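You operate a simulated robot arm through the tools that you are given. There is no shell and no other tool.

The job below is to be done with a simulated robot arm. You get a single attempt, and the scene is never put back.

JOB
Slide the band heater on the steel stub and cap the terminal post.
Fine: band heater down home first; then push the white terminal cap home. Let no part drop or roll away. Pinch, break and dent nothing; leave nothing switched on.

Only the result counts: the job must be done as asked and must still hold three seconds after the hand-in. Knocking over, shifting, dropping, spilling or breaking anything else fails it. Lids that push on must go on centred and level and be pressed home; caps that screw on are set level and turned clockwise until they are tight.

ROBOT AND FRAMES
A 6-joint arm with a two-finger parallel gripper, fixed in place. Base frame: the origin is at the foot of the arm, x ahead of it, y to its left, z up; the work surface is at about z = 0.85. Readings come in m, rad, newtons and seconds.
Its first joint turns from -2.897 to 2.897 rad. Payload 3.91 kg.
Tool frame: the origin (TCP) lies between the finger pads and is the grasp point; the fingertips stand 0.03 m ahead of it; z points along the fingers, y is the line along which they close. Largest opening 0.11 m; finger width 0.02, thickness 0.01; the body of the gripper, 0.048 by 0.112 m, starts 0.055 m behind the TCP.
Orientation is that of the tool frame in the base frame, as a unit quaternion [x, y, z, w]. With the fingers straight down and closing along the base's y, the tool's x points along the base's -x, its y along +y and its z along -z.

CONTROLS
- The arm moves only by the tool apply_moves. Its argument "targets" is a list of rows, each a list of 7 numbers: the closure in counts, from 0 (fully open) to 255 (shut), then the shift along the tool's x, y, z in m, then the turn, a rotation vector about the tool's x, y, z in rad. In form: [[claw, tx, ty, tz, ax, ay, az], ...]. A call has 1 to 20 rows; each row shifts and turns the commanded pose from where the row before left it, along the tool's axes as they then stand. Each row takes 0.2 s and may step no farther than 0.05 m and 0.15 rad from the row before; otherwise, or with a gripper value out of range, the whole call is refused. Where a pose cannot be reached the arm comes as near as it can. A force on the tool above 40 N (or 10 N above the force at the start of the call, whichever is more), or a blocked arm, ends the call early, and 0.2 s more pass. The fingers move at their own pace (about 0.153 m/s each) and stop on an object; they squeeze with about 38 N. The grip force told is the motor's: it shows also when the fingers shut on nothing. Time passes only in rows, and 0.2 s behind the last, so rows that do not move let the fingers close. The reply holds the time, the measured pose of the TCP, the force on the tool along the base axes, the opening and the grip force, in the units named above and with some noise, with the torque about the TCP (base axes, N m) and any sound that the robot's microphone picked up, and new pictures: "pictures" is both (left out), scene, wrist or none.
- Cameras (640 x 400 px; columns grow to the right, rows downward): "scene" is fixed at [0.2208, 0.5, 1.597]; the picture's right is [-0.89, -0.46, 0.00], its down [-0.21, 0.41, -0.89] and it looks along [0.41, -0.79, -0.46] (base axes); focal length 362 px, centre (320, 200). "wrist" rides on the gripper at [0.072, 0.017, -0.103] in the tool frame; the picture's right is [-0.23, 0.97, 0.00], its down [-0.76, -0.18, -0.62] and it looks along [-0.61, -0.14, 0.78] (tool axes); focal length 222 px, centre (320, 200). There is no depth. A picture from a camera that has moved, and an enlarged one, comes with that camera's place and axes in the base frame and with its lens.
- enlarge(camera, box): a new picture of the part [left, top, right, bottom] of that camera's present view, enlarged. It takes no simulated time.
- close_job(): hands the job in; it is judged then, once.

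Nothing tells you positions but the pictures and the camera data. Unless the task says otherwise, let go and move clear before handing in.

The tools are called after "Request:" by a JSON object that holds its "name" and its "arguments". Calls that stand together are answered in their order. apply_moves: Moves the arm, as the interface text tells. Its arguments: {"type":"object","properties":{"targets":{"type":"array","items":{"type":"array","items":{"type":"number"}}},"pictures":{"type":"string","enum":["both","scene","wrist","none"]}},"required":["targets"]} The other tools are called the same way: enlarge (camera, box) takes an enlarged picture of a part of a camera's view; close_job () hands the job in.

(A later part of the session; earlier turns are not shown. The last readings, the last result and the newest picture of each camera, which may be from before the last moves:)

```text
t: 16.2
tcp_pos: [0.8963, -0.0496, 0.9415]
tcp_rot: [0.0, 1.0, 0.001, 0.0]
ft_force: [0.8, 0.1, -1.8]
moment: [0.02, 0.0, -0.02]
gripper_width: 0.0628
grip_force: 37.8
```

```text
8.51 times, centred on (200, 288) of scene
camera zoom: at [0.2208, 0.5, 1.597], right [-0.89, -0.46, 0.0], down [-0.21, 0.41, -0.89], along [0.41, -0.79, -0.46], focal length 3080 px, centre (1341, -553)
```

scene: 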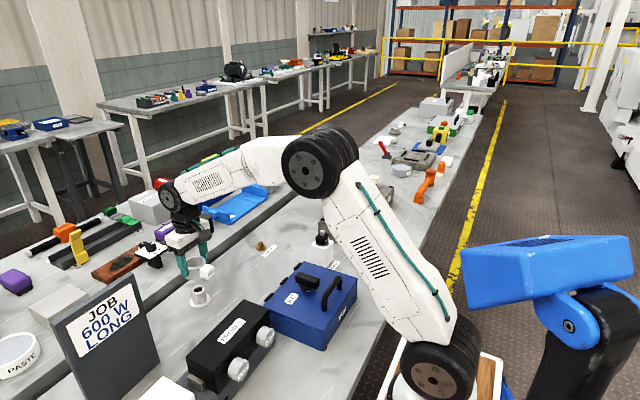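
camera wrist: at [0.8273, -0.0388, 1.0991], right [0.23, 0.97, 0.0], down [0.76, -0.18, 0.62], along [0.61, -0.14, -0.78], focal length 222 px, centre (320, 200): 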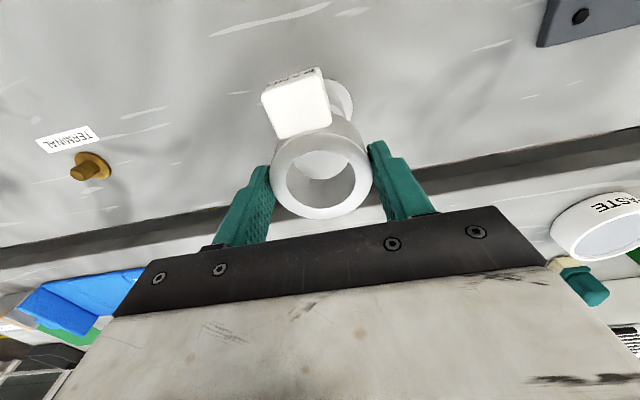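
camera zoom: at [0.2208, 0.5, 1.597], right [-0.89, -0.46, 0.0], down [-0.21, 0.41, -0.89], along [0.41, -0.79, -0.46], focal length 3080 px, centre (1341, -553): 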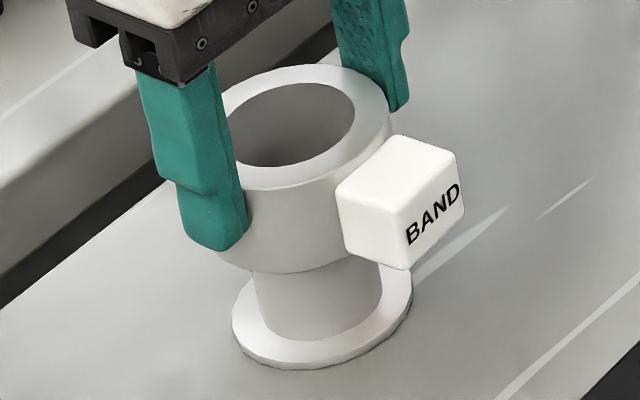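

The rims are nearly level now with a thin even gap on the far side; the gap is slightly larger on the right. I will trim y by -0.6 mm and lower by 2 mm more.

Request:
{"name": "apply_moves", "arguments": {"targets": [[130, -0.0006, -0.0006, 0, 0, 0, 0], [130, 0, 0, 0.002, 0, 0, 0], [130, 0, 0, 0, 0, 0, 0]], "pictures": "none"}}

Request:
{"name": "enlarge", "arguments": {"camera": "wrist", "box": [280, 140, 360, 210]}}

Request:
{"name": "enlarge", "arguments": {"camera": "scene", "box": [180, 265, 220, 312]}}

```text
t: 17.0
tcp_pos: [0.8964, -0.0509, 0.9372]
tcp_rot: [0.0, 1.0, 0.0, 0.0]
ft_force: [0.5, -0.5, -0.5]
moment: [0.0, -0.02, -0.01]
gripper_width: 0.0628
grip_force: 37.6
```

```text
5.71 times, centred on (320, 175) of wrist
camera zoom: at [0.8239, -0.0339, 1.0423], right [0.23, 0.97, 0.0], down [0.76, -0.18, 0.62], along [0.61, -0.14, -0.78], focal length 1269 px, centre (320, 343)
```

zoom: 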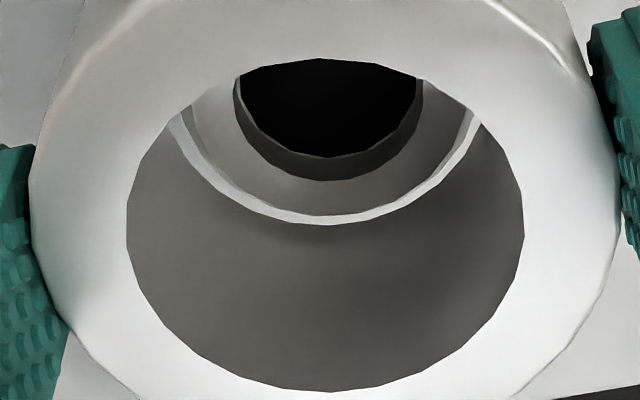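

```text
8.51 times, centred on (200, 288) of scene
camera zoom: at [0.2208, 0.5, 1.597], right [-0.89, -0.46, 0.0], down [-0.21, 0.41, -0.89], along [0.41, -0.79, -0.46], focal length 3080 px, centre (1341, -553)
```

zoom: 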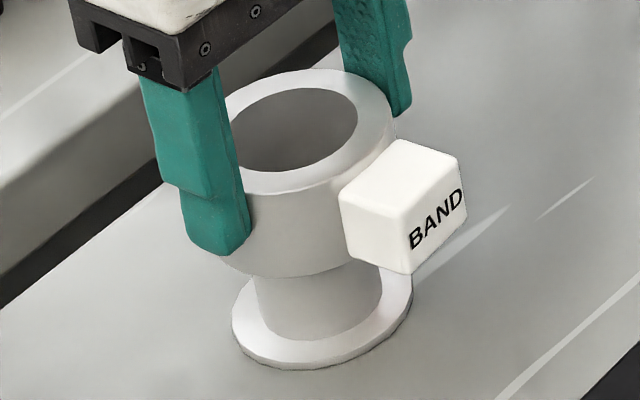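

No hard contact yet. I will zoom further into the scene view to measure ring and tube edges more exactly.

Request:
{"name": "enlarge", "arguments": {"camera": "scene", "box": [188, 272, 216, 292]}}

Request:
{"name": "enlarge", "arguments": {"camera": "scene", "box": [188, 292, 216, 312]}}

Request:
{"name": "enlarge", "arguments": {"camera": "wrist", "box": [300, 145, 345, 175]}}

```text
16.00 times, centred on (202, 282) of scene
camera zoom: at [0.2208, 0.5, 1.597], right [-0.89, -0.46, 0.0], down [-0.21, 0.41, -0.89], along [0.41, -0.79, -0.46], focal length 5791 px, centre (2208, -1112)
```

zoom: 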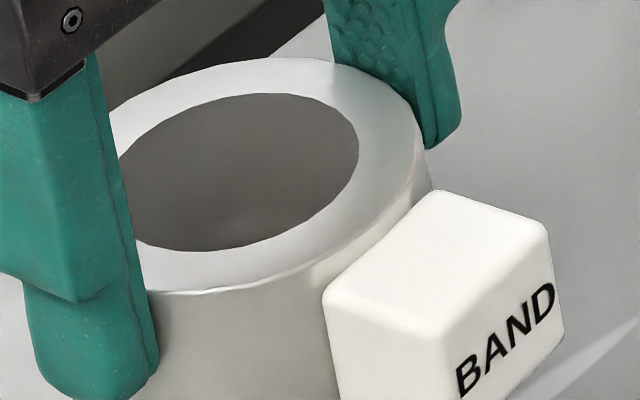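

```text
16.00 times, centred on (202, 302) of scene
camera zoom: at [0.2208, 0.5, 1.597], right [-0.89, -0.46, 0.0], down [-0.21, 0.41, -0.89], along [0.41, -0.79, -0.46], focal length 5791 px, centre (2208, -1432)
```

zoom: 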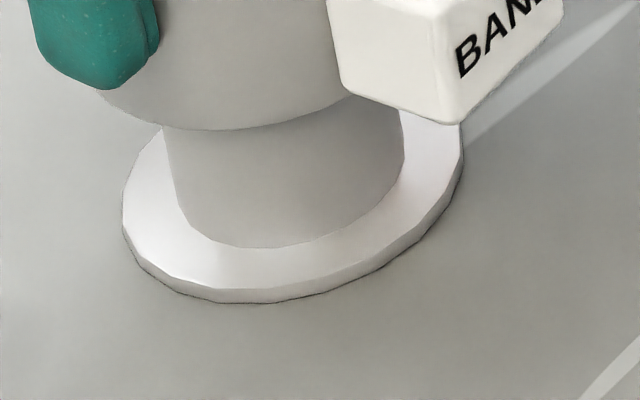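

```text
13.33 times, centred on (322, 160) of wrist
camera zoom: at [0.8239, -0.0339, 1.0423], right [0.23, 0.97, 0.0], down [0.76, -0.18, 0.62], along [0.61, -0.14, -0.78], focal length 2962 px, centre (287, 733)
```

zoom: 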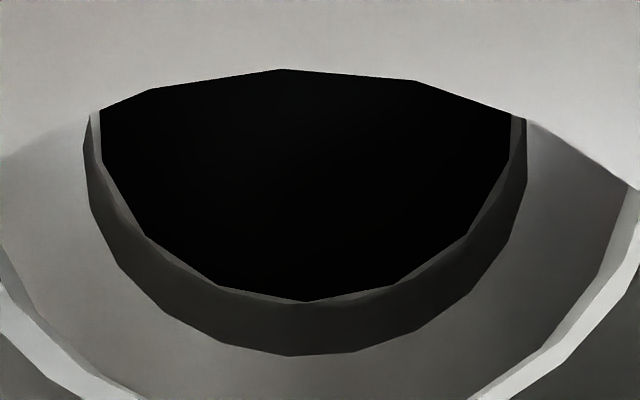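

Combining both cameras, the tube top is lower than I assumed (about z 0.892), and the ring should go about +1.7 mm in x and +0.6 mm in y. I will raise 2 mm, shift, and check.

Request:
{"name": "apply_moves", "arguments": {"targets": [[130, 0, 0, -0.002, 0, 0, 0], [130, -0.0017, 0.0006, 0, 0, 0, 0], [130, 0, 0, 0, 0, 0, 0], [130, 0, 0, 0, 0, 0, 0]], "pictures": "none"}}

Request:
{"name": "enlarge", "arguments": {"camera": "wrist", "box": [280, 140, 360, 210]}}

Request:
{"name": "enlarge", "arguments": {"camera": "scene", "box": [188, 272, 216, 292]}}

```text
t: 18.0
tcp_pos: [0.8986, -0.05, 0.9399]
tcp_rot: [0.001, 1.0, 0.001, 0.0]
ft_force: [0.3, 0.9, -1.5]
moment: [0.02, -0.03, 0.0]
gripper_width: 0.0631
grip_force: 38.2
```

```text
5.71 times, centred on (320, 175) of wrist
camera zoom: at [0.826, -0.0334, 1.0442], right [0.23, 0.97, 0.0], down [0.76, -0.18, 0.62], along [0.61, -0.14, -0.78], focal length 1269 px, centre (320, 343)
```

zoom: 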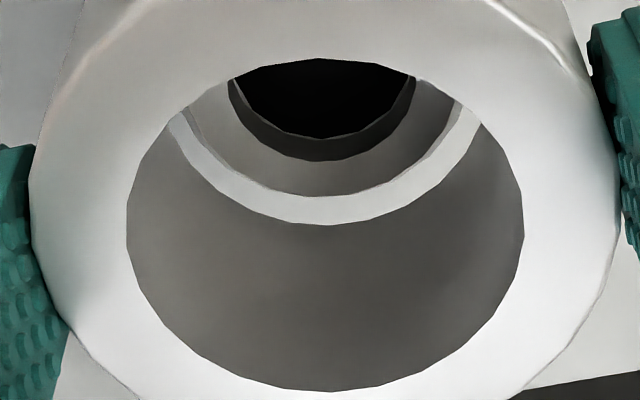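

```text
16.00 times, centred on (202, 282) of scene
camera zoom: at [0.2208, 0.5, 1.597], right [-0.89, -0.46, 0.0], down [-0.21, 0.41, -0.89], along [0.41, -0.79, -0.46], focal length 5791 px, centre (2208, -1112)
```

zoom: 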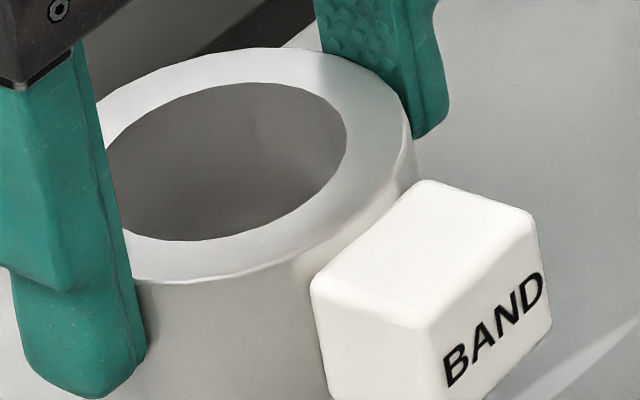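

Now both views agree the ring is centred on the tube. I will descend in small steps, checking force.

Request:
{"name": "apply_moves", "arguments": {"targets": [[130, 0, 0, 0.002, 0, 0, 0], [130, 0, 0, 0.002, 0, 0, 0], [130, 0, 0, 0.002, 0, 0, 0], [130, 0, 0, 0, 0, 0, 0]], "pictures": "none"}}

Request:
{"name": "enlarge", "arguments": {"camera": "wrist", "box": [280, 140, 360, 210]}}

Request:
{"name": "enlarge", "arguments": {"camera": "scene", "box": [180, 265, 220, 312]}}

```text
t: 19.0
tcp_pos: [0.8996, -0.0501, 0.9334]
tcp_rot: [0.0, 1.0, -0.001, 0.0]
ft_force: [-0.6, 0.9, -1.5]
moment: [0.01, 0.04, -0.01]
gripper_width: 0.0632
grip_force: 38.0
```

```text
5.71 times, centred on (320, 175) of wrist
camera zoom: at [0.8265, -0.0344, 1.0377], right [0.23, 0.97, 0.0], down [0.76, -0.18, 0.62], along [0.61, -0.14, -0.78], focal length 1269 px, centre (320, 343)
```

zoom: 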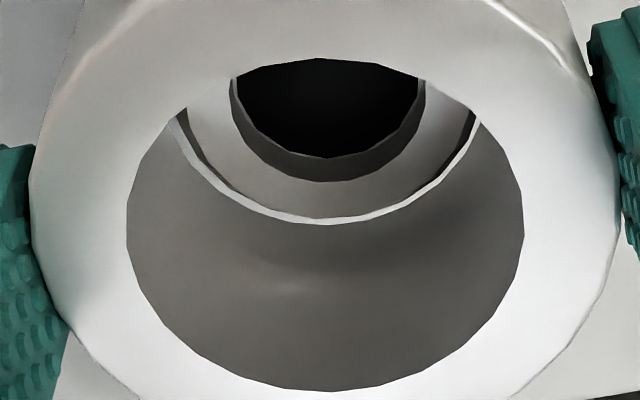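

```text
8.51 times, centred on (200, 288) of scene
camera zoom: at [0.2208, 0.5, 1.597], right [-0.89, -0.46, 0.0], down [-0.21, 0.41, -0.89], along [0.41, -0.79, -0.46], focal length 3080 px, centre (1341, -553)
```

zoom: 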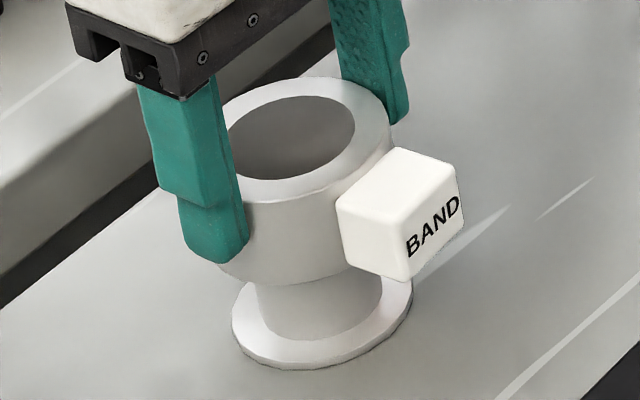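

No contact yet and the gap looks even. I continue down.

Request:
{"name": "apply_moves", "arguments": {"targets": [[130, 0, 0, 0.002, 0, 0, 0], [130, 0, 0, 0.002, 0, 0, 0], [130, 0, 0, 0, 0, 0, 0]], "pictures": "none"}}

Request:
{"name": "enlarge", "arguments": {"camera": "wrist", "box": [280, 140, 360, 210]}}

Request:
{"name": "enlarge", "arguments": {"camera": "scene", "box": [180, 265, 220, 312]}}

```text
t: 19.8
tcp_pos: [0.8982, -0.0497, 0.9301]
tcp_rot: [0.0, 1.0, 0.0, 0.0]
ft_force: [-0.1, -0.7, -1.7]
moment: [-0.03, -0.02, 0.01]
gripper_width: 0.0629
grip_force: 38.2
```

```text
5.71 times, centred on (320, 175) of wrist
camera zoom: at [0.8257, -0.0336, 1.034], right [0.23, 0.97, 0.0], down [0.76, -0.18, 0.62], along [0.61, -0.14, -0.78], focal length 1269 px, centre (320, 343)
```

zoom: 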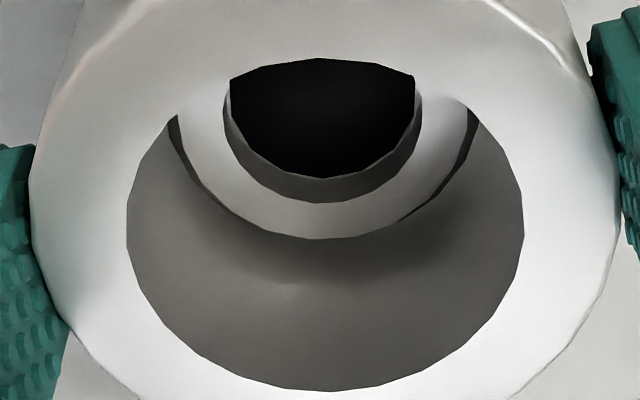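

```text
8.51 times, centred on (200, 288) of scene
camera zoom: at [0.2208, 0.5, 1.597], right [-0.89, -0.46, 0.0], down [-0.21, 0.41, -0.89], along [0.41, -0.79, -0.46], focal length 3080 px, centre (1341, -553)
```

zoom: 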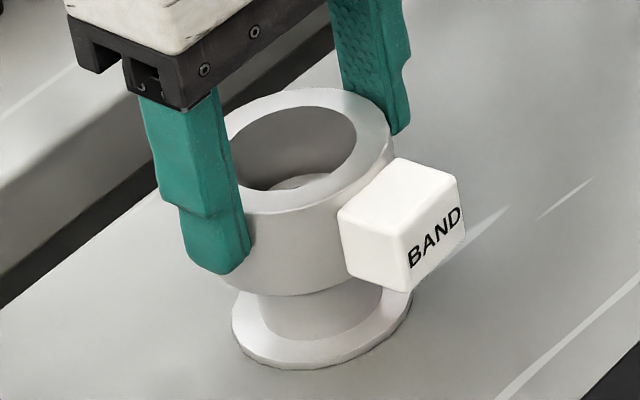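

The tube is entering the bore cleanly with no side force. I will keep lowering in small steps.

Request:
{"name": "apply_moves", "arguments": {"targets": [[130, 0, 0, 0.003, 0, 0, 0], [130, 0, 0, 0.003, 0, 0, 0], [130, 0, 0, 0.003, 0, 0, 0], [130, 0, 0, 0, 0, 0, 0]], "pictures": "none"}}

Request:
{"name": "enlarge", "arguments": {"camera": "wrist", "box": [280, 140, 360, 210]}}

Request:
{"name": "enlarge", "arguments": {"camera": "scene", "box": [180, 265, 220, 312]}}

```text
t: 20.8
tcp_pos: [0.8985, -0.0508, 0.9216]
tcp_rot: [0.0, 1.0, 0.0, 0.0]
ft_force: [0.1, 0.4, -1.9]
moment: [0.03, 0.0, -0.02]
gripper_width: 0.0633
grip_force: 37.8
```

```text
5.71 times, centred on (320, 175) of wrist
camera zoom: at [0.8263, -0.0335, 1.0243], right [0.23, 0.97, 0.0], down [0.76, -0.18, 0.62], along [0.61, -0.14, -0.78], focal length 1269 px, centre (320, 343)
```

zoom: 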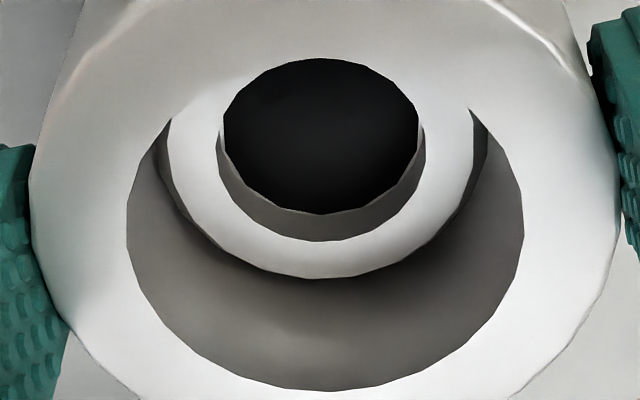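

```text
8.51 times, centred on (200, 288) of scene
camera zoom: at [0.2208, 0.5, 1.597], right [-0.89, -0.46, 0.0], down [-0.21, 0.41, -0.89], along [0.41, -0.79, -0.46], focal length 3080 px, centre (1341, -553)
```

zoom: 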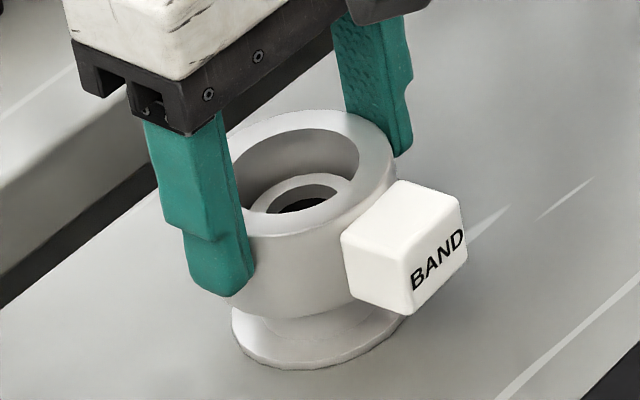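

It slides freely. About 18 mm remain; I continue down.

Request:
{"name": "apply_moves", "arguments": {"targets": [[130, 0, 0, 0.003, 0, 0, 0], [130, 0, 0, 0.003, 0, 0, 0], [130, 0, 0, 0.003, 0, 0, 0], [130, 0, 0, 0.003, 0, 0, 0], [130, 0, 0, 0, 0, 0, 0]], "pictures": "none"}}

Request:
{"name": "enlarge", "arguments": {"camera": "wrist", "box": [280, 140, 360, 210]}}

Request:
{"name": "enlarge", "arguments": {"camera": "scene", "box": [180, 265, 220, 312]}}

```text
t: 22.0
tcp_pos: [0.8994, -0.0504, 0.9087]
tcp_rot: [0.0, 1.0, 0.0, 0.0]
ft_force: [-4.4, 0.4, -1.2]
moment: [0.04, 0.13, -0.02]
gripper_width: 0.063
grip_force: 37.8
```

```text
5.71 times, centred on (320, 175) of wrist
camera zoom: at [0.8265, -0.0342, 1.0133], right [0.23, 0.97, 0.0], down [0.76, -0.18, 0.62], along [0.61, -0.14, -0.78], focal length 1269 px, centre (320, 343)
```

zoom: 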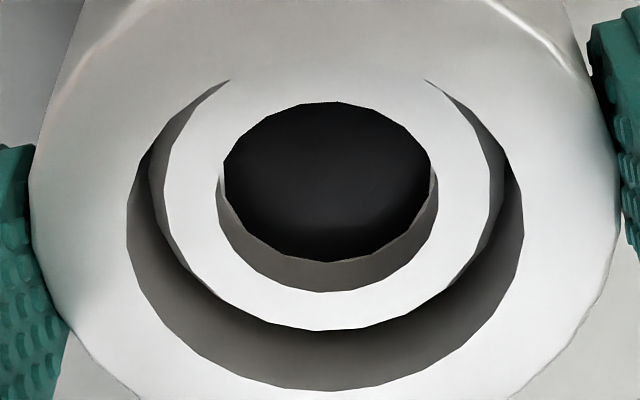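

```text
8.51 times, centred on (200, 288) of scene
camera zoom: at [0.2208, 0.5, 1.597], right [-0.89, -0.46, 0.0], down [-0.21, 0.41, -0.89], along [0.41, -0.79, -0.46], focal length 3080 px, centre (1341, -553)
```

zoom: 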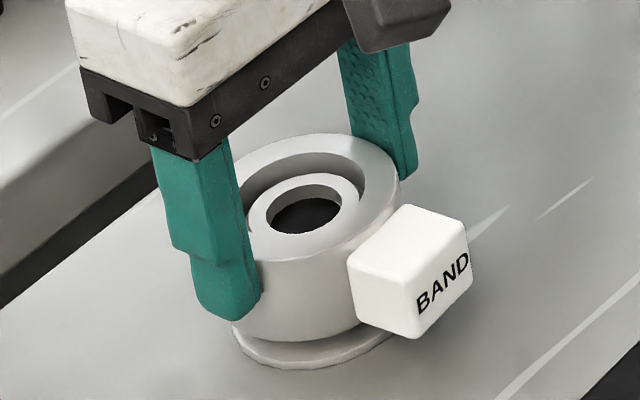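

A small side force (-4.4 N in x) shows the ring touching; I will ease 0.8 mm toward -x and continue to the flange.

Request:
{"name": "apply_moves", "arguments": {"targets": [[130, 0.0008, 0, 0, 0, 0, 0], [130, 0, 0, 0.002, 0, 0, 0], [130, 0, 0, 0.002, 0, 0, 0], [130, 0, 0, 0, 0, 0, 0]], "pictures": "none"}}

Request:
{"name": "enlarge", "arguments": {"camera": "wrist", "box": [280, 140, 360, 210]}}

Request:
{"name": "enlarge", "arguments": {"camera": "scene", "box": [180, 265, 220, 312]}}

```text
t: 23.0
tcp_pos: [0.8979, -0.0494, 0.905]
tcp_rot: [0.0, 1.0, 0.001, 0.0]
ft_force: [0.0, -0.2, -0.8]
moment: [-0.01, -0.04, -0.01]
gripper_width: 0.0632
grip_force: 38.3
```

```text
5.71 times, centred on (320, 175) of wrist
camera zoom: at [0.8249, -0.0345, 1.0092], right [0.23, 0.97, 0.0], down [0.76, -0.18, 0.62], along [0.61, -0.14, -0.78], focal length 1269 px, centre (320, 343)
```

zoom: 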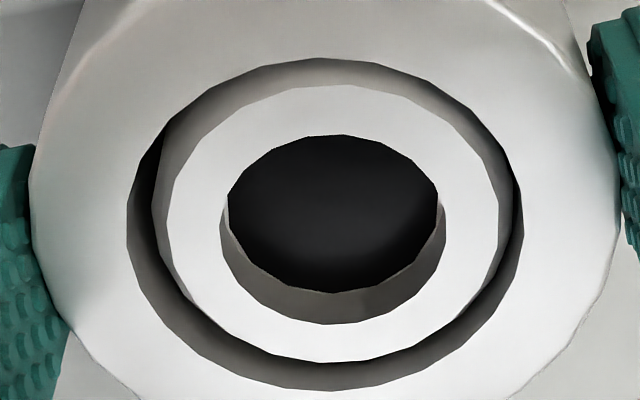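

```text
8.51 times, centred on (200, 288) of scene
camera zoom: at [0.2208, 0.5, 1.597], right [-0.89, -0.46, 0.0], down [-0.21, 0.41, -0.89], along [0.41, -0.79, -0.46], focal length 3080 px, centre (1341, -553)
```

zoom: 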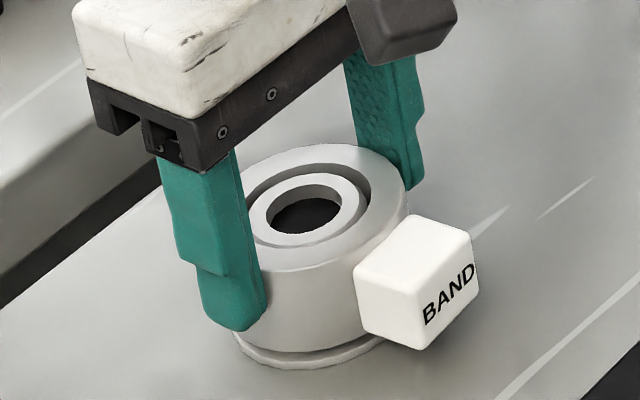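

Nearly home; a thin gap to the flange remains. I lower gently until the flange bears.

Request:
{"name": "apply_moves", "arguments": {"targets": [[130, 0, 0, 0.0015, 0, 0, 0], [130, 0, 0, 0.0015, 0, 0, 0], [130, 0, 0, 0, 0, 0, 0]], "pictures": "none"}}

Request:
{"name": "enlarge", "arguments": {"camera": "scene", "box": [180, 265, 220, 312]}}

```text
t: 23.8
tcp_pos: [0.8974, -0.0505, 0.9026]
tcp_rot: [0.0, 1.0, 0.001, 0.0]
ft_force: [-1.6, 0.5, 2.1]
moment: [-0.01, 0.08, 0.08]
gripper_width: 0.0631
grip_force: 38.0
```

```text
8.51 times, centred on (200, 288) of scene
camera zoom: at [0.2208, 0.5, 1.597], right [-0.89, -0.46, 0.0], down [-0.21, 0.41, -0.89], along [0.41, -0.79, -0.46], focal length 3080 px, centre (1341, -553)
```

zoom: 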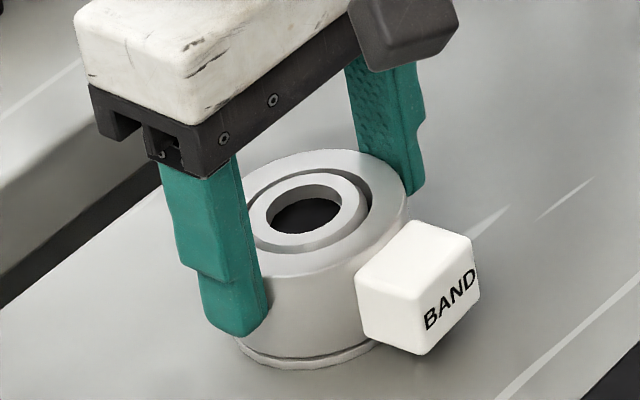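

The force just turned positive (contact begins). I press a little more to be sure that it is home.

Request:
{"name": "apply_moves", "arguments": {"targets": [[130, 0, 0, 0.0015, 0, 0, 0], [130, 0, 0, 0.001, 0, 0, 0], [130, 0, 0, 0, 0, 0, 0]], "pictures": "none"}}

Request:
{"name": "enlarge", "arguments": {"camera": "scene", "box": [188, 288, 216, 308]}}

```text
t: 24.6
tcp_pos: [0.8979, -0.0511, 0.8998]
tcp_rot: [0.0, 1.0, -0.001, 0.0]
ft_force: [-5.5, -0.1, 10.3]
moment: [-0.01, 0.58, 0.04]
gripper_width: 0.0632
grip_force: 38.5
```

```text
16.00 times, centred on (202, 298) of scene
camera zoom: at [0.2208, 0.5, 1.597], right [-0.89, -0.46, 0.0], down [-0.21, 0.41, -0.89], along [0.41, -0.79, -0.46], focal length 5791 px, centre (2208, -1368)
```

zoom: 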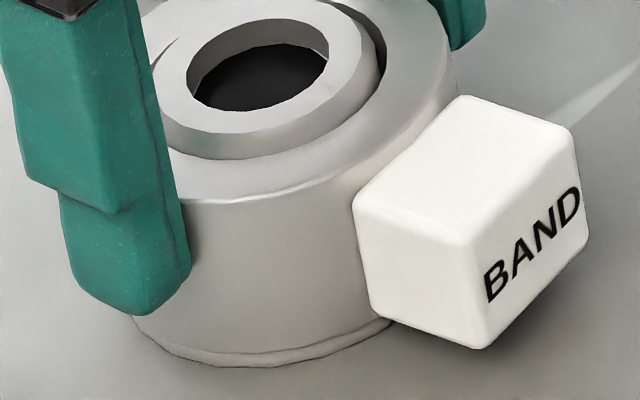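

The ring bears on the flange with 12 N and only the flange's rim shows. I will relax slightly, open the fingers, and look before retreating.

Request:
{"name": "apply_moves", "arguments": {"targets": [[130, 0.0005, 0, -0.001, 0, 0, 0], [90, 0, 0, 0, 0, 0, 0], [65, 0, 0, 0, 0, 0, 0], [65, 0, 0, 0, 0, 0, 0]]}}

Request:
{"name": "enlarge", "arguments": {"camera": "scene", "box": [180, 270, 220, 312]}}

Request:
{"name": "enlarge", "arguments": {"camera": "wrist", "box": [240, 60, 400, 230]}}

```text
t: 25.6
tcp_pos: [0.8973, -0.0503, 0.9004]
tcp_rot: [0.001, 1.0, 0.0, 0.0]
ft_force: [-0.1, 0.0, -0.1]
moment: [-0.04, -0.02, 0.01]
gripper_width: 0.0819
grip_force: 0.0
camera wrist: at [0.825, -0.0341, 1.0043], right [0.23, 0.97, 0.0], down [0.76, -0.18, 0.62], along [0.61, -0.14, -0.78], focal length 222 px, centre (320, 200)
```

scene: 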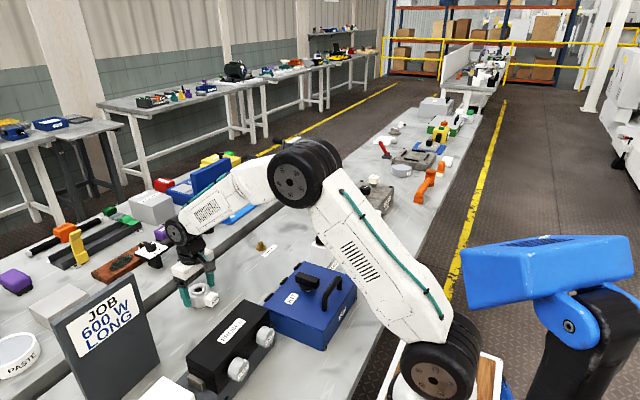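
wrist: 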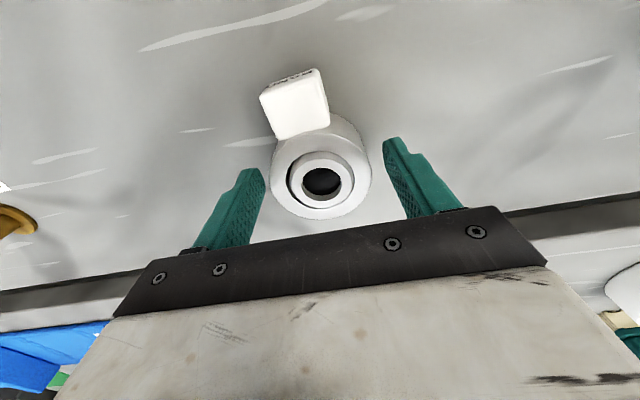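

```text
9.52 times, centred on (200, 291) of scene
camera zoom: at [0.2208, 0.5, 1.597], right [-0.89, -0.46, 0.0], down [-0.21, 0.41, -0.89], along [0.41, -0.79, -0.46], focal length 3447 px, centre (1463, -667)
```

zoom: 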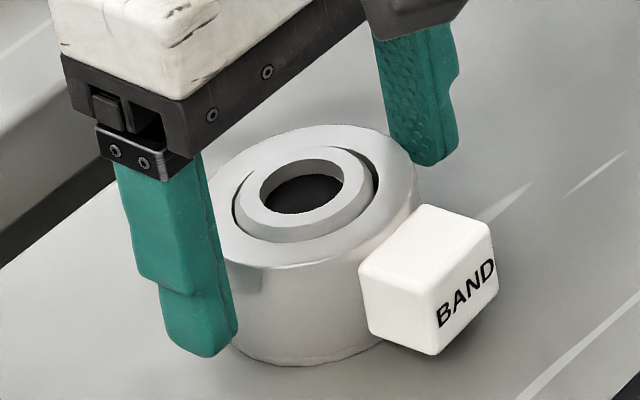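

```text
2.35 times, centred on (320, 145) of wrist
camera zoom: at [0.825, -0.0341, 1.0043], right [0.23, 0.97, 0.0], down [0.76, -0.18, 0.62], along [0.61, -0.14, -0.78], focal length 523 px, centre (320, 329)
```

zoom: 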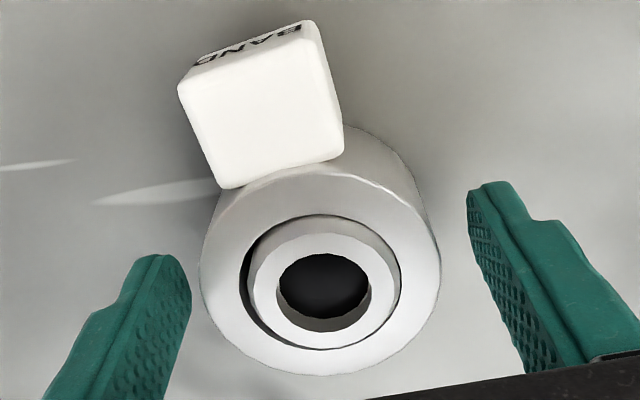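

Released; the ring sits on the flange with the tube projecting through it. I will lift straight clear and inspect.

Request:
{"name": "apply_moves", "arguments": {"targets": [[65, 0, 0, -0.02, 0, 0, 0], [65, 0, 0, -0.04, 0, 0, 0], [65, 0, 0, -0.04, 0, 0, 0], [65, 0, 0, -0.04, 0, 0, 0], [65, 0, 0, -0.04, 0, 0, 0], [65, 0, 0, 0, 0, 0, 0]], "pictures": "none"}}

Request:
{"name": "enlarge", "arguments": {"camera": "scene", "box": [180, 275, 220, 312]}}

Request:
{"name": "enlarge", "arguments": {"camera": "wrist", "box": [270, 20, 370, 120]}}

```text
t: 27.0
tcp_pos: [0.8969, -0.0508, 1.0804]
tcp_rot: [0.0, 1.0, -0.001, 0.0]
ft_force: [-0.7, 0.6, 0.5]
moment: [0.01, 0.01, 0.0]
gripper_width: 0.082
grip_force: 0.1
```

```text
10.81 times, centred on (200, 294) of scene
camera zoom: at [0.2208, 0.5, 1.597], right [-0.89, -0.46, 0.0], down [-0.21, 0.41, -0.89], along [0.41, -0.79, -0.46], focal length 3913 px, centre (1617, -811)
```

zoom: 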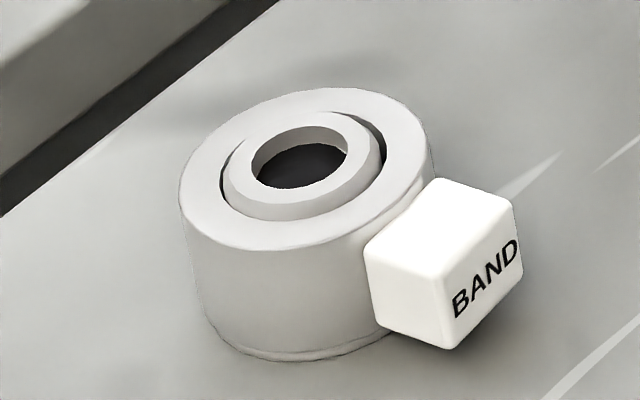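

```text
4.00 times, centred on (320, 70) of wrist
camera zoom: at [0.8251, -0.0339, 1.1842], right [0.23, 0.97, 0.0], down [0.76, -0.18, 0.62], along [0.61, -0.14, -0.78], focal length 888 px, centre (320, 720)
```

zoom: 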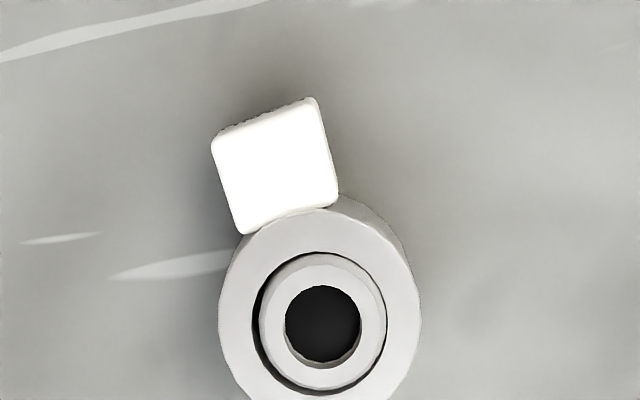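

The heater is home and level on the flange. Next is the cap near (0.476, -0.482); I will rise, carry the open gripper over there and look.

Request:
{"name": "apply_moves", "arguments": {"targets": [[65, 0, 0, -0.04, 0, 0, 0], [65, 0.0323, -0.033, 0, 0, 0, 0], [65, 0.0323, -0.033, 0, 0, 0, 0], [65, 0.0323, -0.033, 0, 0, 0, 0], [65, 0.0323, -0.033, 0, 0, 0, 0], [65, 0.0323, -0.033, 0, 0, 0, 0], [65, 0.0323, -0.033, 0, 0, 0, 0], [65, 0.0323, -0.033, 0, 0, 0, 0], [65, 0.0323, -0.033, 0, 0, 0, 0], [65, 0.0323, -0.033, 0, 0, 0, 0], [65, 0.0323, -0.033, 0, 0, 0, 0], [65, 0.0323, -0.033, 0, 0, 0, 0], [65, 0.0323, -0.033, 0, 0, 0, 0], [65, 0.0323, -0.033, 0, 0, 0, 0], [65, 0, 0, 0, 0, 0, 0], [65, 0, 0, 0, 0, 0, 0]]}}

Request:
{"name": "enlarge", "arguments": {"camera": "wrist", "box": [260, 30, 380, 130]}}

```text
t: 30.4
tcp_pos: [0.4819, -0.4779, 1.1208]
tcp_rot: [-0.001, 1.0, 0.0, 0.0]
ft_force: [0.4, -1.0, 0.3]
moment: [0.03, 0.0, 0.01]
gripper_width: 0.082
grip_force: 0.0
camera wrist: at [0.4082, -0.4619, 1.2244], right [0.23, 0.97, 0.0], down [0.76, -0.18, 0.62], along [0.61, -0.14, -0.78], focal length 222 px, centre (320, 200)
```

scene: 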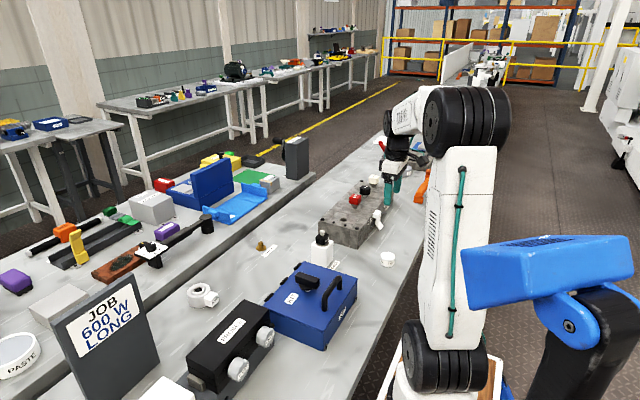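
wrist: 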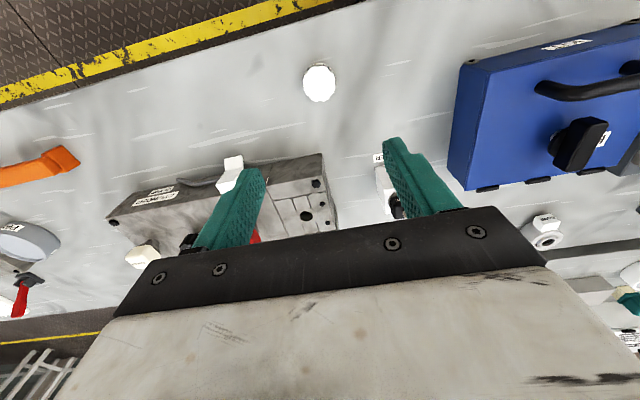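

```text
4.00 times, centred on (320, 80) of wrist
camera zoom: at [0.4082, -0.4619, 1.2244], right [0.23, 0.97, 0.0], down [0.76, -0.18, 0.62], along [0.61, -0.14, -0.78], focal length 888 px, centre (320, 680)
```

zoom: 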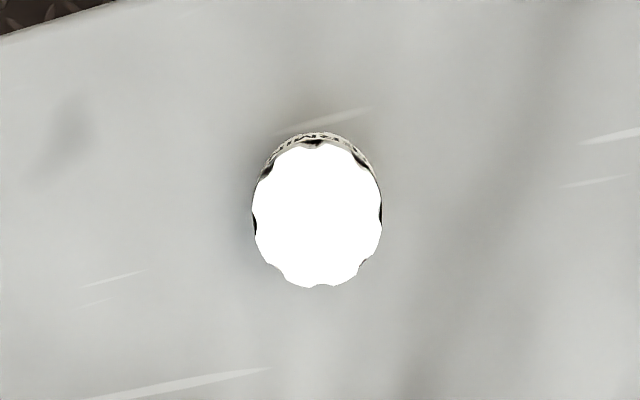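

The cap is at about (0.473, -0.478), about 47 mm wide. I will move over and down to z ≈ 0.935 and check the centring.

Request:
{"name": "apply_moves", "arguments": {"targets": [[65, 0.007, 0.001, 0.035, 0, 0, 0], [65, 0, 0, 0.04, 0, 0, 0], [65, 0, 0, 0.04, 0, 0, 0], [65, 0, 0, 0.04, 0, 0, 0], [65, 0, 0, 0.03, 0, 0, 0], [65, 0, 0, 0, 0, 0, 0], [65, 0, 0, 0, 0, 0, 0]]}}

Request:
{"name": "enlarge", "arguments": {"camera": "wrist", "box": [220, 80, 420, 220]}}

Request:
{"name": "enlarge", "arguments": {"camera": "scene", "box": [350, 210, 430, 280]}}

```text
t: 32.0
tcp_pos: [0.4728, -0.476, 0.9336]
tcp_rot: [0.0, 1.0, 0.0, 0.001]
ft_force: [0.2, 0.1, 0.4]
moment: [0.0, -0.01, 0.0]
gripper_width: 0.082
grip_force: 0.1
camera wrist: at [0.4, -0.459, 1.0371], right [0.23, 0.97, 0.0], down [0.76, -0.18, 0.62], along [0.61, -0.14, -0.78], focal length 222 px, centre (320, 200)
```

scene: 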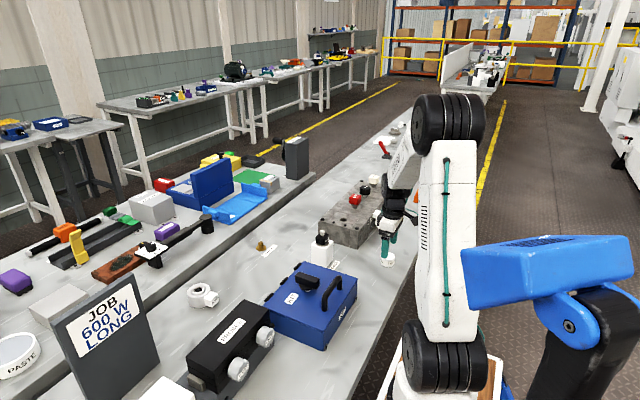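
wrist: 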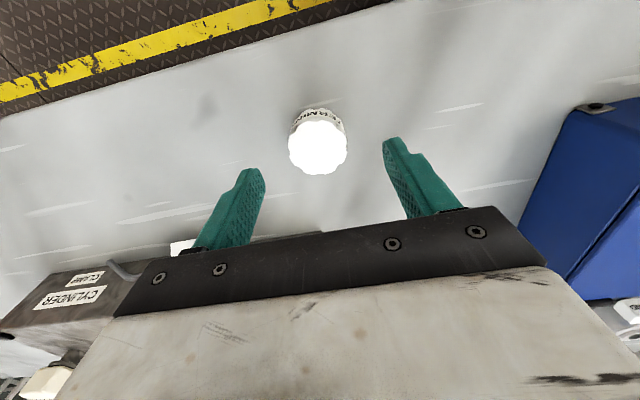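

```text
2.86 times, centred on (320, 150) of wrist
camera zoom: at [0.4, -0.459, 1.0371], right [0.23, 0.97, 0.0], down [0.76, -0.18, 0.62], along [0.61, -0.14, -0.78], focal length 635 px, centre (320, 343)
```

zoom: 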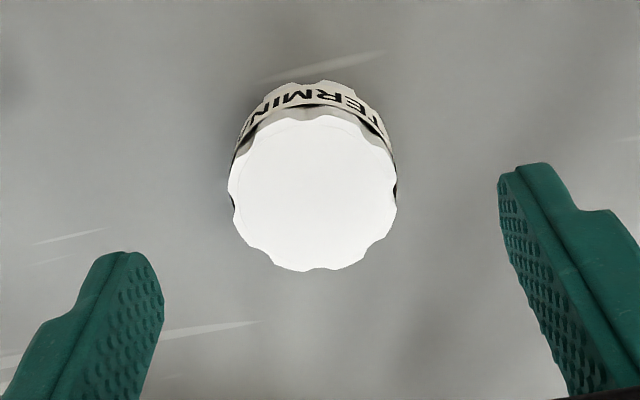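

```text
5.71 times, centred on (390, 245) of scene
camera zoom: at [0.2208, 0.5, 1.597], right [-0.89, -0.46, 0.0], down [-0.21, 0.41, -0.89], along [0.41, -0.79, -0.46], focal length 2068 px, centre (-80, -57)
```

zoom: 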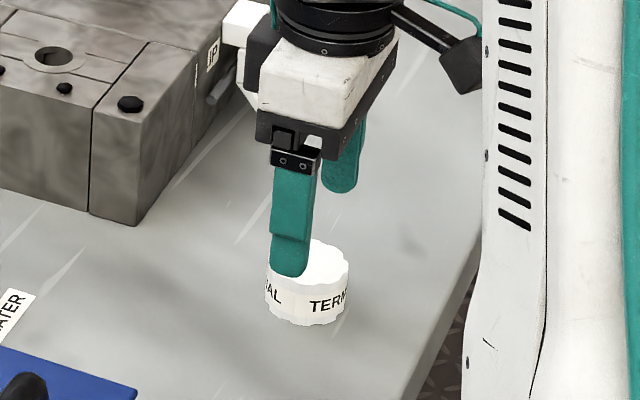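

The cap is centred (within about 1 mm). I will descend to TCP z ≈ 0.892 and grip it.

Request:
{"name": "apply_moves", "arguments": {"targets": [[65, -0.0005, -0.001, 0.022, 0, 0, 0], [65, 0, 0, 0.02, 0, 0, 0], [65, 0, 0, 0, 0, 0, 0], [130, 0, 0, 0, 0, 0, 0], [150, 0, 0, 0, 0, 0, 0], [165, 0, 0, 0, 0, 0, 0], [165, 0, 0, 0, 0, 0, 0]], "pictures": "none"}}

Request:
{"name": "enlarge", "arguments": {"camera": "wrist", "box": [240, 90, 400, 230]}}

Request:
{"name": "enlarge", "arguments": {"camera": "scene", "box": [360, 220, 420, 280]}}

```text
t: 33.6
tcp_pos: [0.4723, -0.4776, 0.893]
tcp_rot: [0.0, 1.0, 0.001, 0.001]
ft_force: [-0.2, 0.8, 0.3]
moment: [-0.01, -0.01, -0.04]
gripper_width: 0.0449
grip_force: 38.2
```

```text
2.86 times, centred on (320, 160) of wrist
camera zoom: at [0.3997, -0.4611, 0.9969], right [0.23, 0.97, 0.0], down [0.76, -0.18, 0.62], along [0.61, -0.14, -0.78], focal length 635 px, centre (320, 314)
```

zoom: 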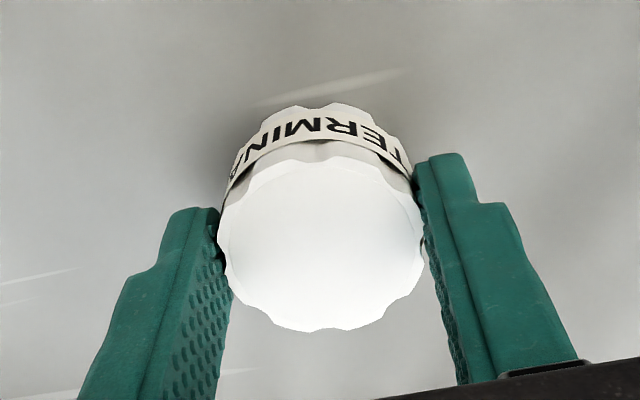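

```text
6.67 times, centred on (390, 250) of scene
camera zoom: at [0.2208, 0.5, 1.597], right [-0.89, -0.46, 0.0], down [-0.21, 0.41, -0.89], along [0.41, -0.79, -0.46], focal length 2413 px, centre (-147, -133)
```

zoom: 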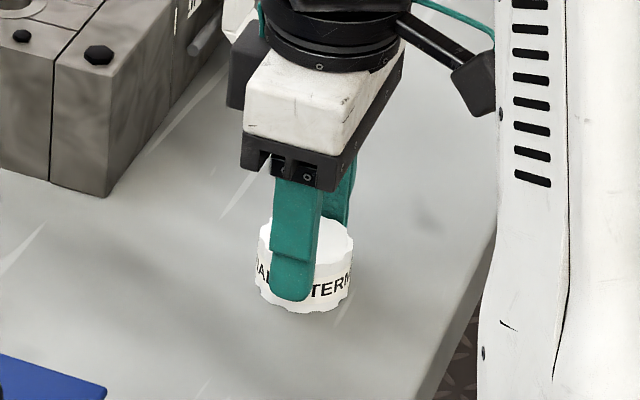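

The cap is gripped (44.9 mm, 38 N). I will lift it and carry it to a spot beside the brass post, then survey the post.

Request:
{"name": "apply_moves", "arguments": {"targets": [[165, 0, 0, -0.02, 0, 0, 0], [165, 0, 0, -0.04, 0, 0, 0], [165, 0, 0, -0.04, 0, 0, 0], [165, 0, 0, -0.04, 0, 0, 0], [165, 0, 0, -0.04, 0, 0, 0], [165, 0, 0, -0.045, 0, 0, 0], [165, -0.041, 0.0228, 0, 0, 0, 0], [165, -0.041, 0.0228, 0, 0, 0, 0], [165, -0.041, 0.0228, 0, 0, 0, 0], [165, -0.041, 0.0228, 0, 0, 0, 0], [165, -0.041, 0.0228, 0, 0, 0, 0], [165, -0.041, 0.0228, 0, 0, 0, 0], [165, -0.041, 0.0228, 0, 0, 0, 0], [165, -0.041, 0.0228, 0, 0, 0, 0], [165, -0.041, 0.0228, 0, 0, 0, 0], [165, -0.041, 0.0228, 0, 0, 0, 0], [165, 0, 0, 0, 0, 0, 0], [165, 0, 0, 0, 0, 0, 0]]}}

Request:
{"name": "enlarge", "arguments": {"camera": "wrist", "box": [180, 50, 280, 130]}}

```text
t: 37.4
tcp_pos: [0.8779, -0.2462, 1.1226]
tcp_rot: [-0.001, 1.0, 0.0, 0.0]
ft_force: [0.2, 0.1, -0.8]
moment: [-0.01, -0.01, 0.0]
gripper_width: 0.0447
grip_force: 37.9
camera wrist: at [0.8051, -0.2292, 1.2255], right [0.23, 0.97, 0.0], down [0.76, -0.18, 0.62], along [0.61, -0.14, -0.78], focal length 222 px, centre (320, 200)
```

scene: 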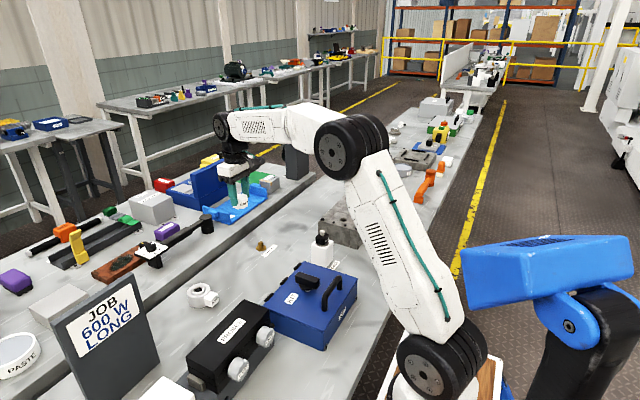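
wrist: 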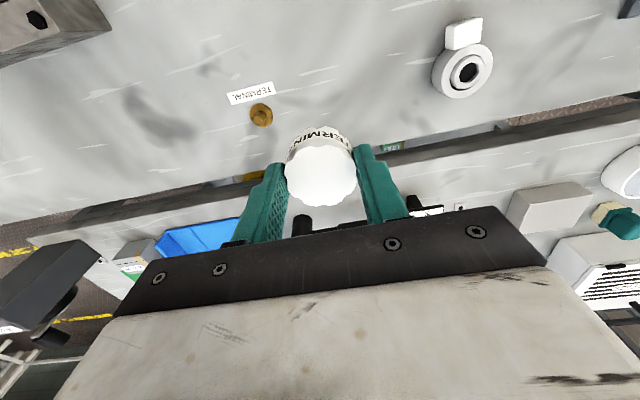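

```text
5.00 times, centred on (230, 90) of wrist
camera zoom: at [0.8051, -0.2292, 1.2255], right [0.23, 0.97, 0.0], down [0.76, -0.18, 0.62], along [0.61, -0.14, -0.78], focal length 1111 px, centre (770, 750)
```

zoom: 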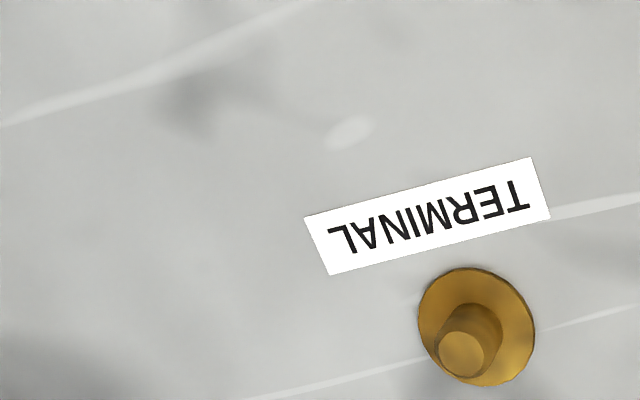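

The post appears at about (0.899, -0.350), its top near z 0.877. I will lower beside it for a closer measurement.

Request:
{"name": "apply_moves", "arguments": {"targets": [[165, -0.01, -0.012, 0.044, 0, 0, 0], [165, -0.01, -0.012, 0.044, 0, 0, 0], [165, 0, 0, 0.044, 0, 0, 0], [165, 0, 0, 0, 0, 0, 0], [165, 0, 0, 0, 0, 0, 0]]}}

Request:
{"name": "enlarge", "arguments": {"camera": "wrist", "box": [170, 60, 290, 160]}}

Request:
{"name": "enlarge", "arguments": {"camera": "wrist", "box": [260, 110, 380, 220]}}

Request:
{"name": "enlarge", "arguments": {"camera": "scene", "box": [230, 205, 290, 265]}}

```text
t: 38.6
tcp_pos: [0.9027, -0.2714, 0.9895]
tcp_rot: [0.0, 1.0, 0.0, -0.001]
ft_force: [0.7, 0.4, 0.0]
moment: [0.0, 0.0, -0.02]
gripper_width: 0.0451
grip_force: 37.7
camera wrist: at [0.8305, -0.2552, 1.0934], right [0.23, 0.97, 0.0], down [0.76, -0.18, 0.62], along [0.61, -0.14, -0.78], focal length 222 px, centre (320, 200)
```

scene: 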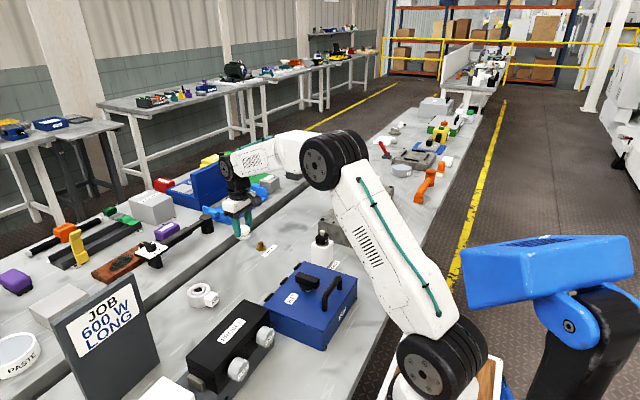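
wrist: 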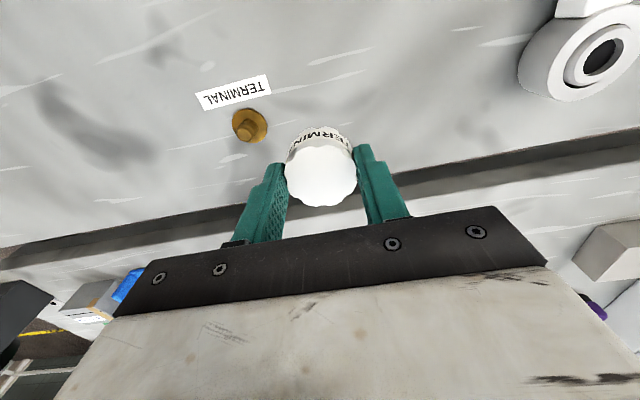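

```text
4.00 times, centred on (230, 110) of wrist
camera zoom: at [0.8305, -0.2552, 1.0934], right [0.23, 0.97, 0.0], down [0.76, -0.18, 0.62], along [0.61, -0.14, -0.78], focal length 888 px, centre (680, 560)
```

zoom: 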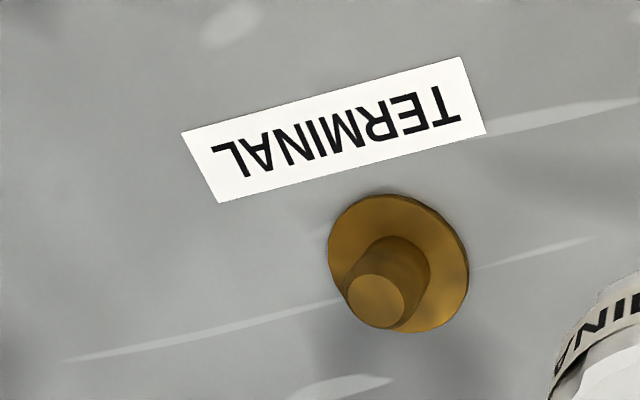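

```text
3.64 times, centred on (320, 165) of wrist
camera zoom: at [0.8305, -0.2552, 1.0934], right [0.23, 0.97, 0.0], down [0.76, -0.18, 0.62], along [0.61, -0.14, -0.78], focal length 808 px, centre (320, 327)
```

zoom: 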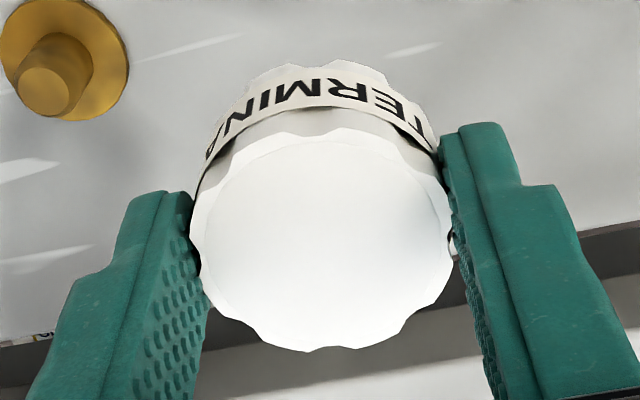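

```text
6.67 times, centred on (260, 235) of scene
camera zoom: at [0.2208, 0.5, 1.597], right [-0.89, -0.46, 0.0], down [-0.21, 0.41, -0.89], along [0.41, -0.79, -0.46], focal length 2413 px, centre (720, -33)
```

zoom: 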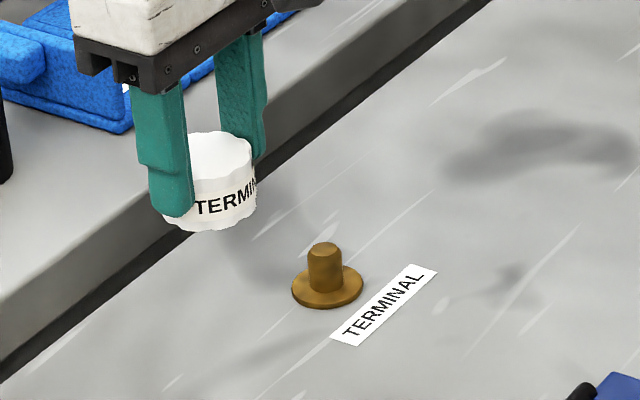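

I get the post at (0.899, -0.3505) with its top at z 0.876, and the cap centre about 3 mm ahead (+x) of the TCP. I will go over the post, still high, and cross-check in the scene view.

Request:
{"name": "apply_moves", "arguments": {"targets": [[165, 0.0031, -0.0392, 0, 0, 0, 0], [165, 0.0031, -0.0391, 0, 0, 0, 0], [165, 0, 0, 0, 0, 0, 0], [165, 0, 0, 0, 0, 0, 0], [165, 0, 0, 0, 0, 0, 0]]}}

Request:
{"name": "enlarge", "arguments": {"camera": "scene", "box": [240, 210, 285, 255]}}

Request:
{"name": "enlarge", "arguments": {"camera": "wrist", "box": [260, 80, 380, 220]}}

```text
t: 39.8
tcp_pos: [0.8974, -0.3516, 0.9884]
tcp_rot: [-0.001, 1.0, 0.0, 0.0]
ft_force: [-0.5, -0.6, 0.1]
moment: [0.01, -0.01, -0.01]
gripper_width: 0.0445
grip_force: 37.8
camera wrist: at [0.8251, -0.3351, 1.0919], right [0.23, 0.97, 0.0], down [0.76, -0.18, 0.62], along [0.61, -0.14, -0.78], focal length 222 px, centre (320, 200)
```

scene: 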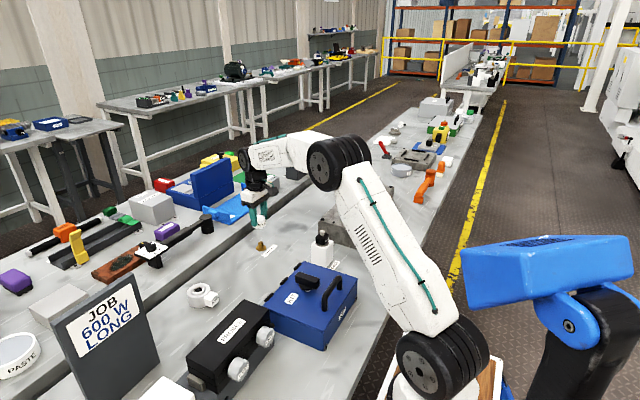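
wrist: 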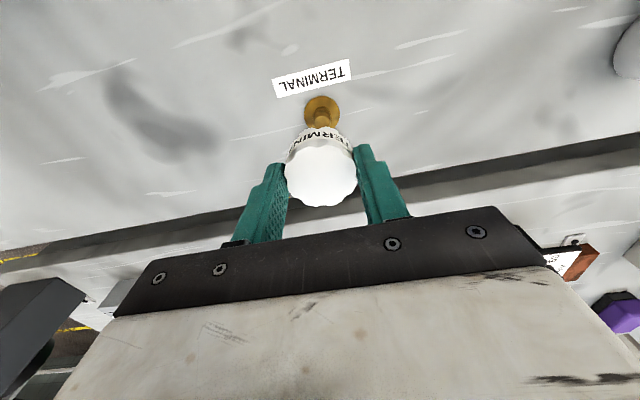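

```text
8.89 times, centred on (262, 232) of scene
camera zoom: at [0.2208, 0.5, 1.597], right [-0.89, -0.46, 0.0], down [-0.21, 0.41, -0.89], along [0.41, -0.79, -0.46], focal length 3217 px, centre (831, -89)
```

zoom: 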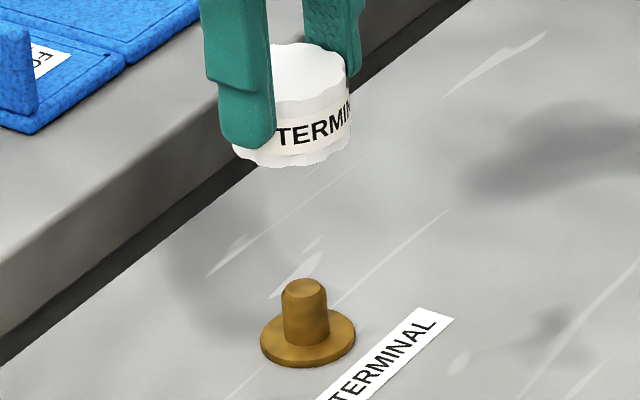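

```text
2.86 times, centred on (320, 150) of wrist
camera zoom: at [0.8251, -0.3351, 1.0919], right [0.23, 0.97, 0.0], down [0.76, -0.18, 0.62], along [0.61, -0.14, -0.78], focal length 635 px, centre (320, 343)
```

zoom: 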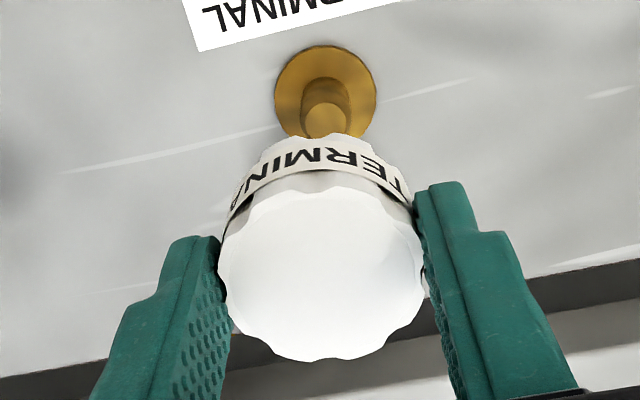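

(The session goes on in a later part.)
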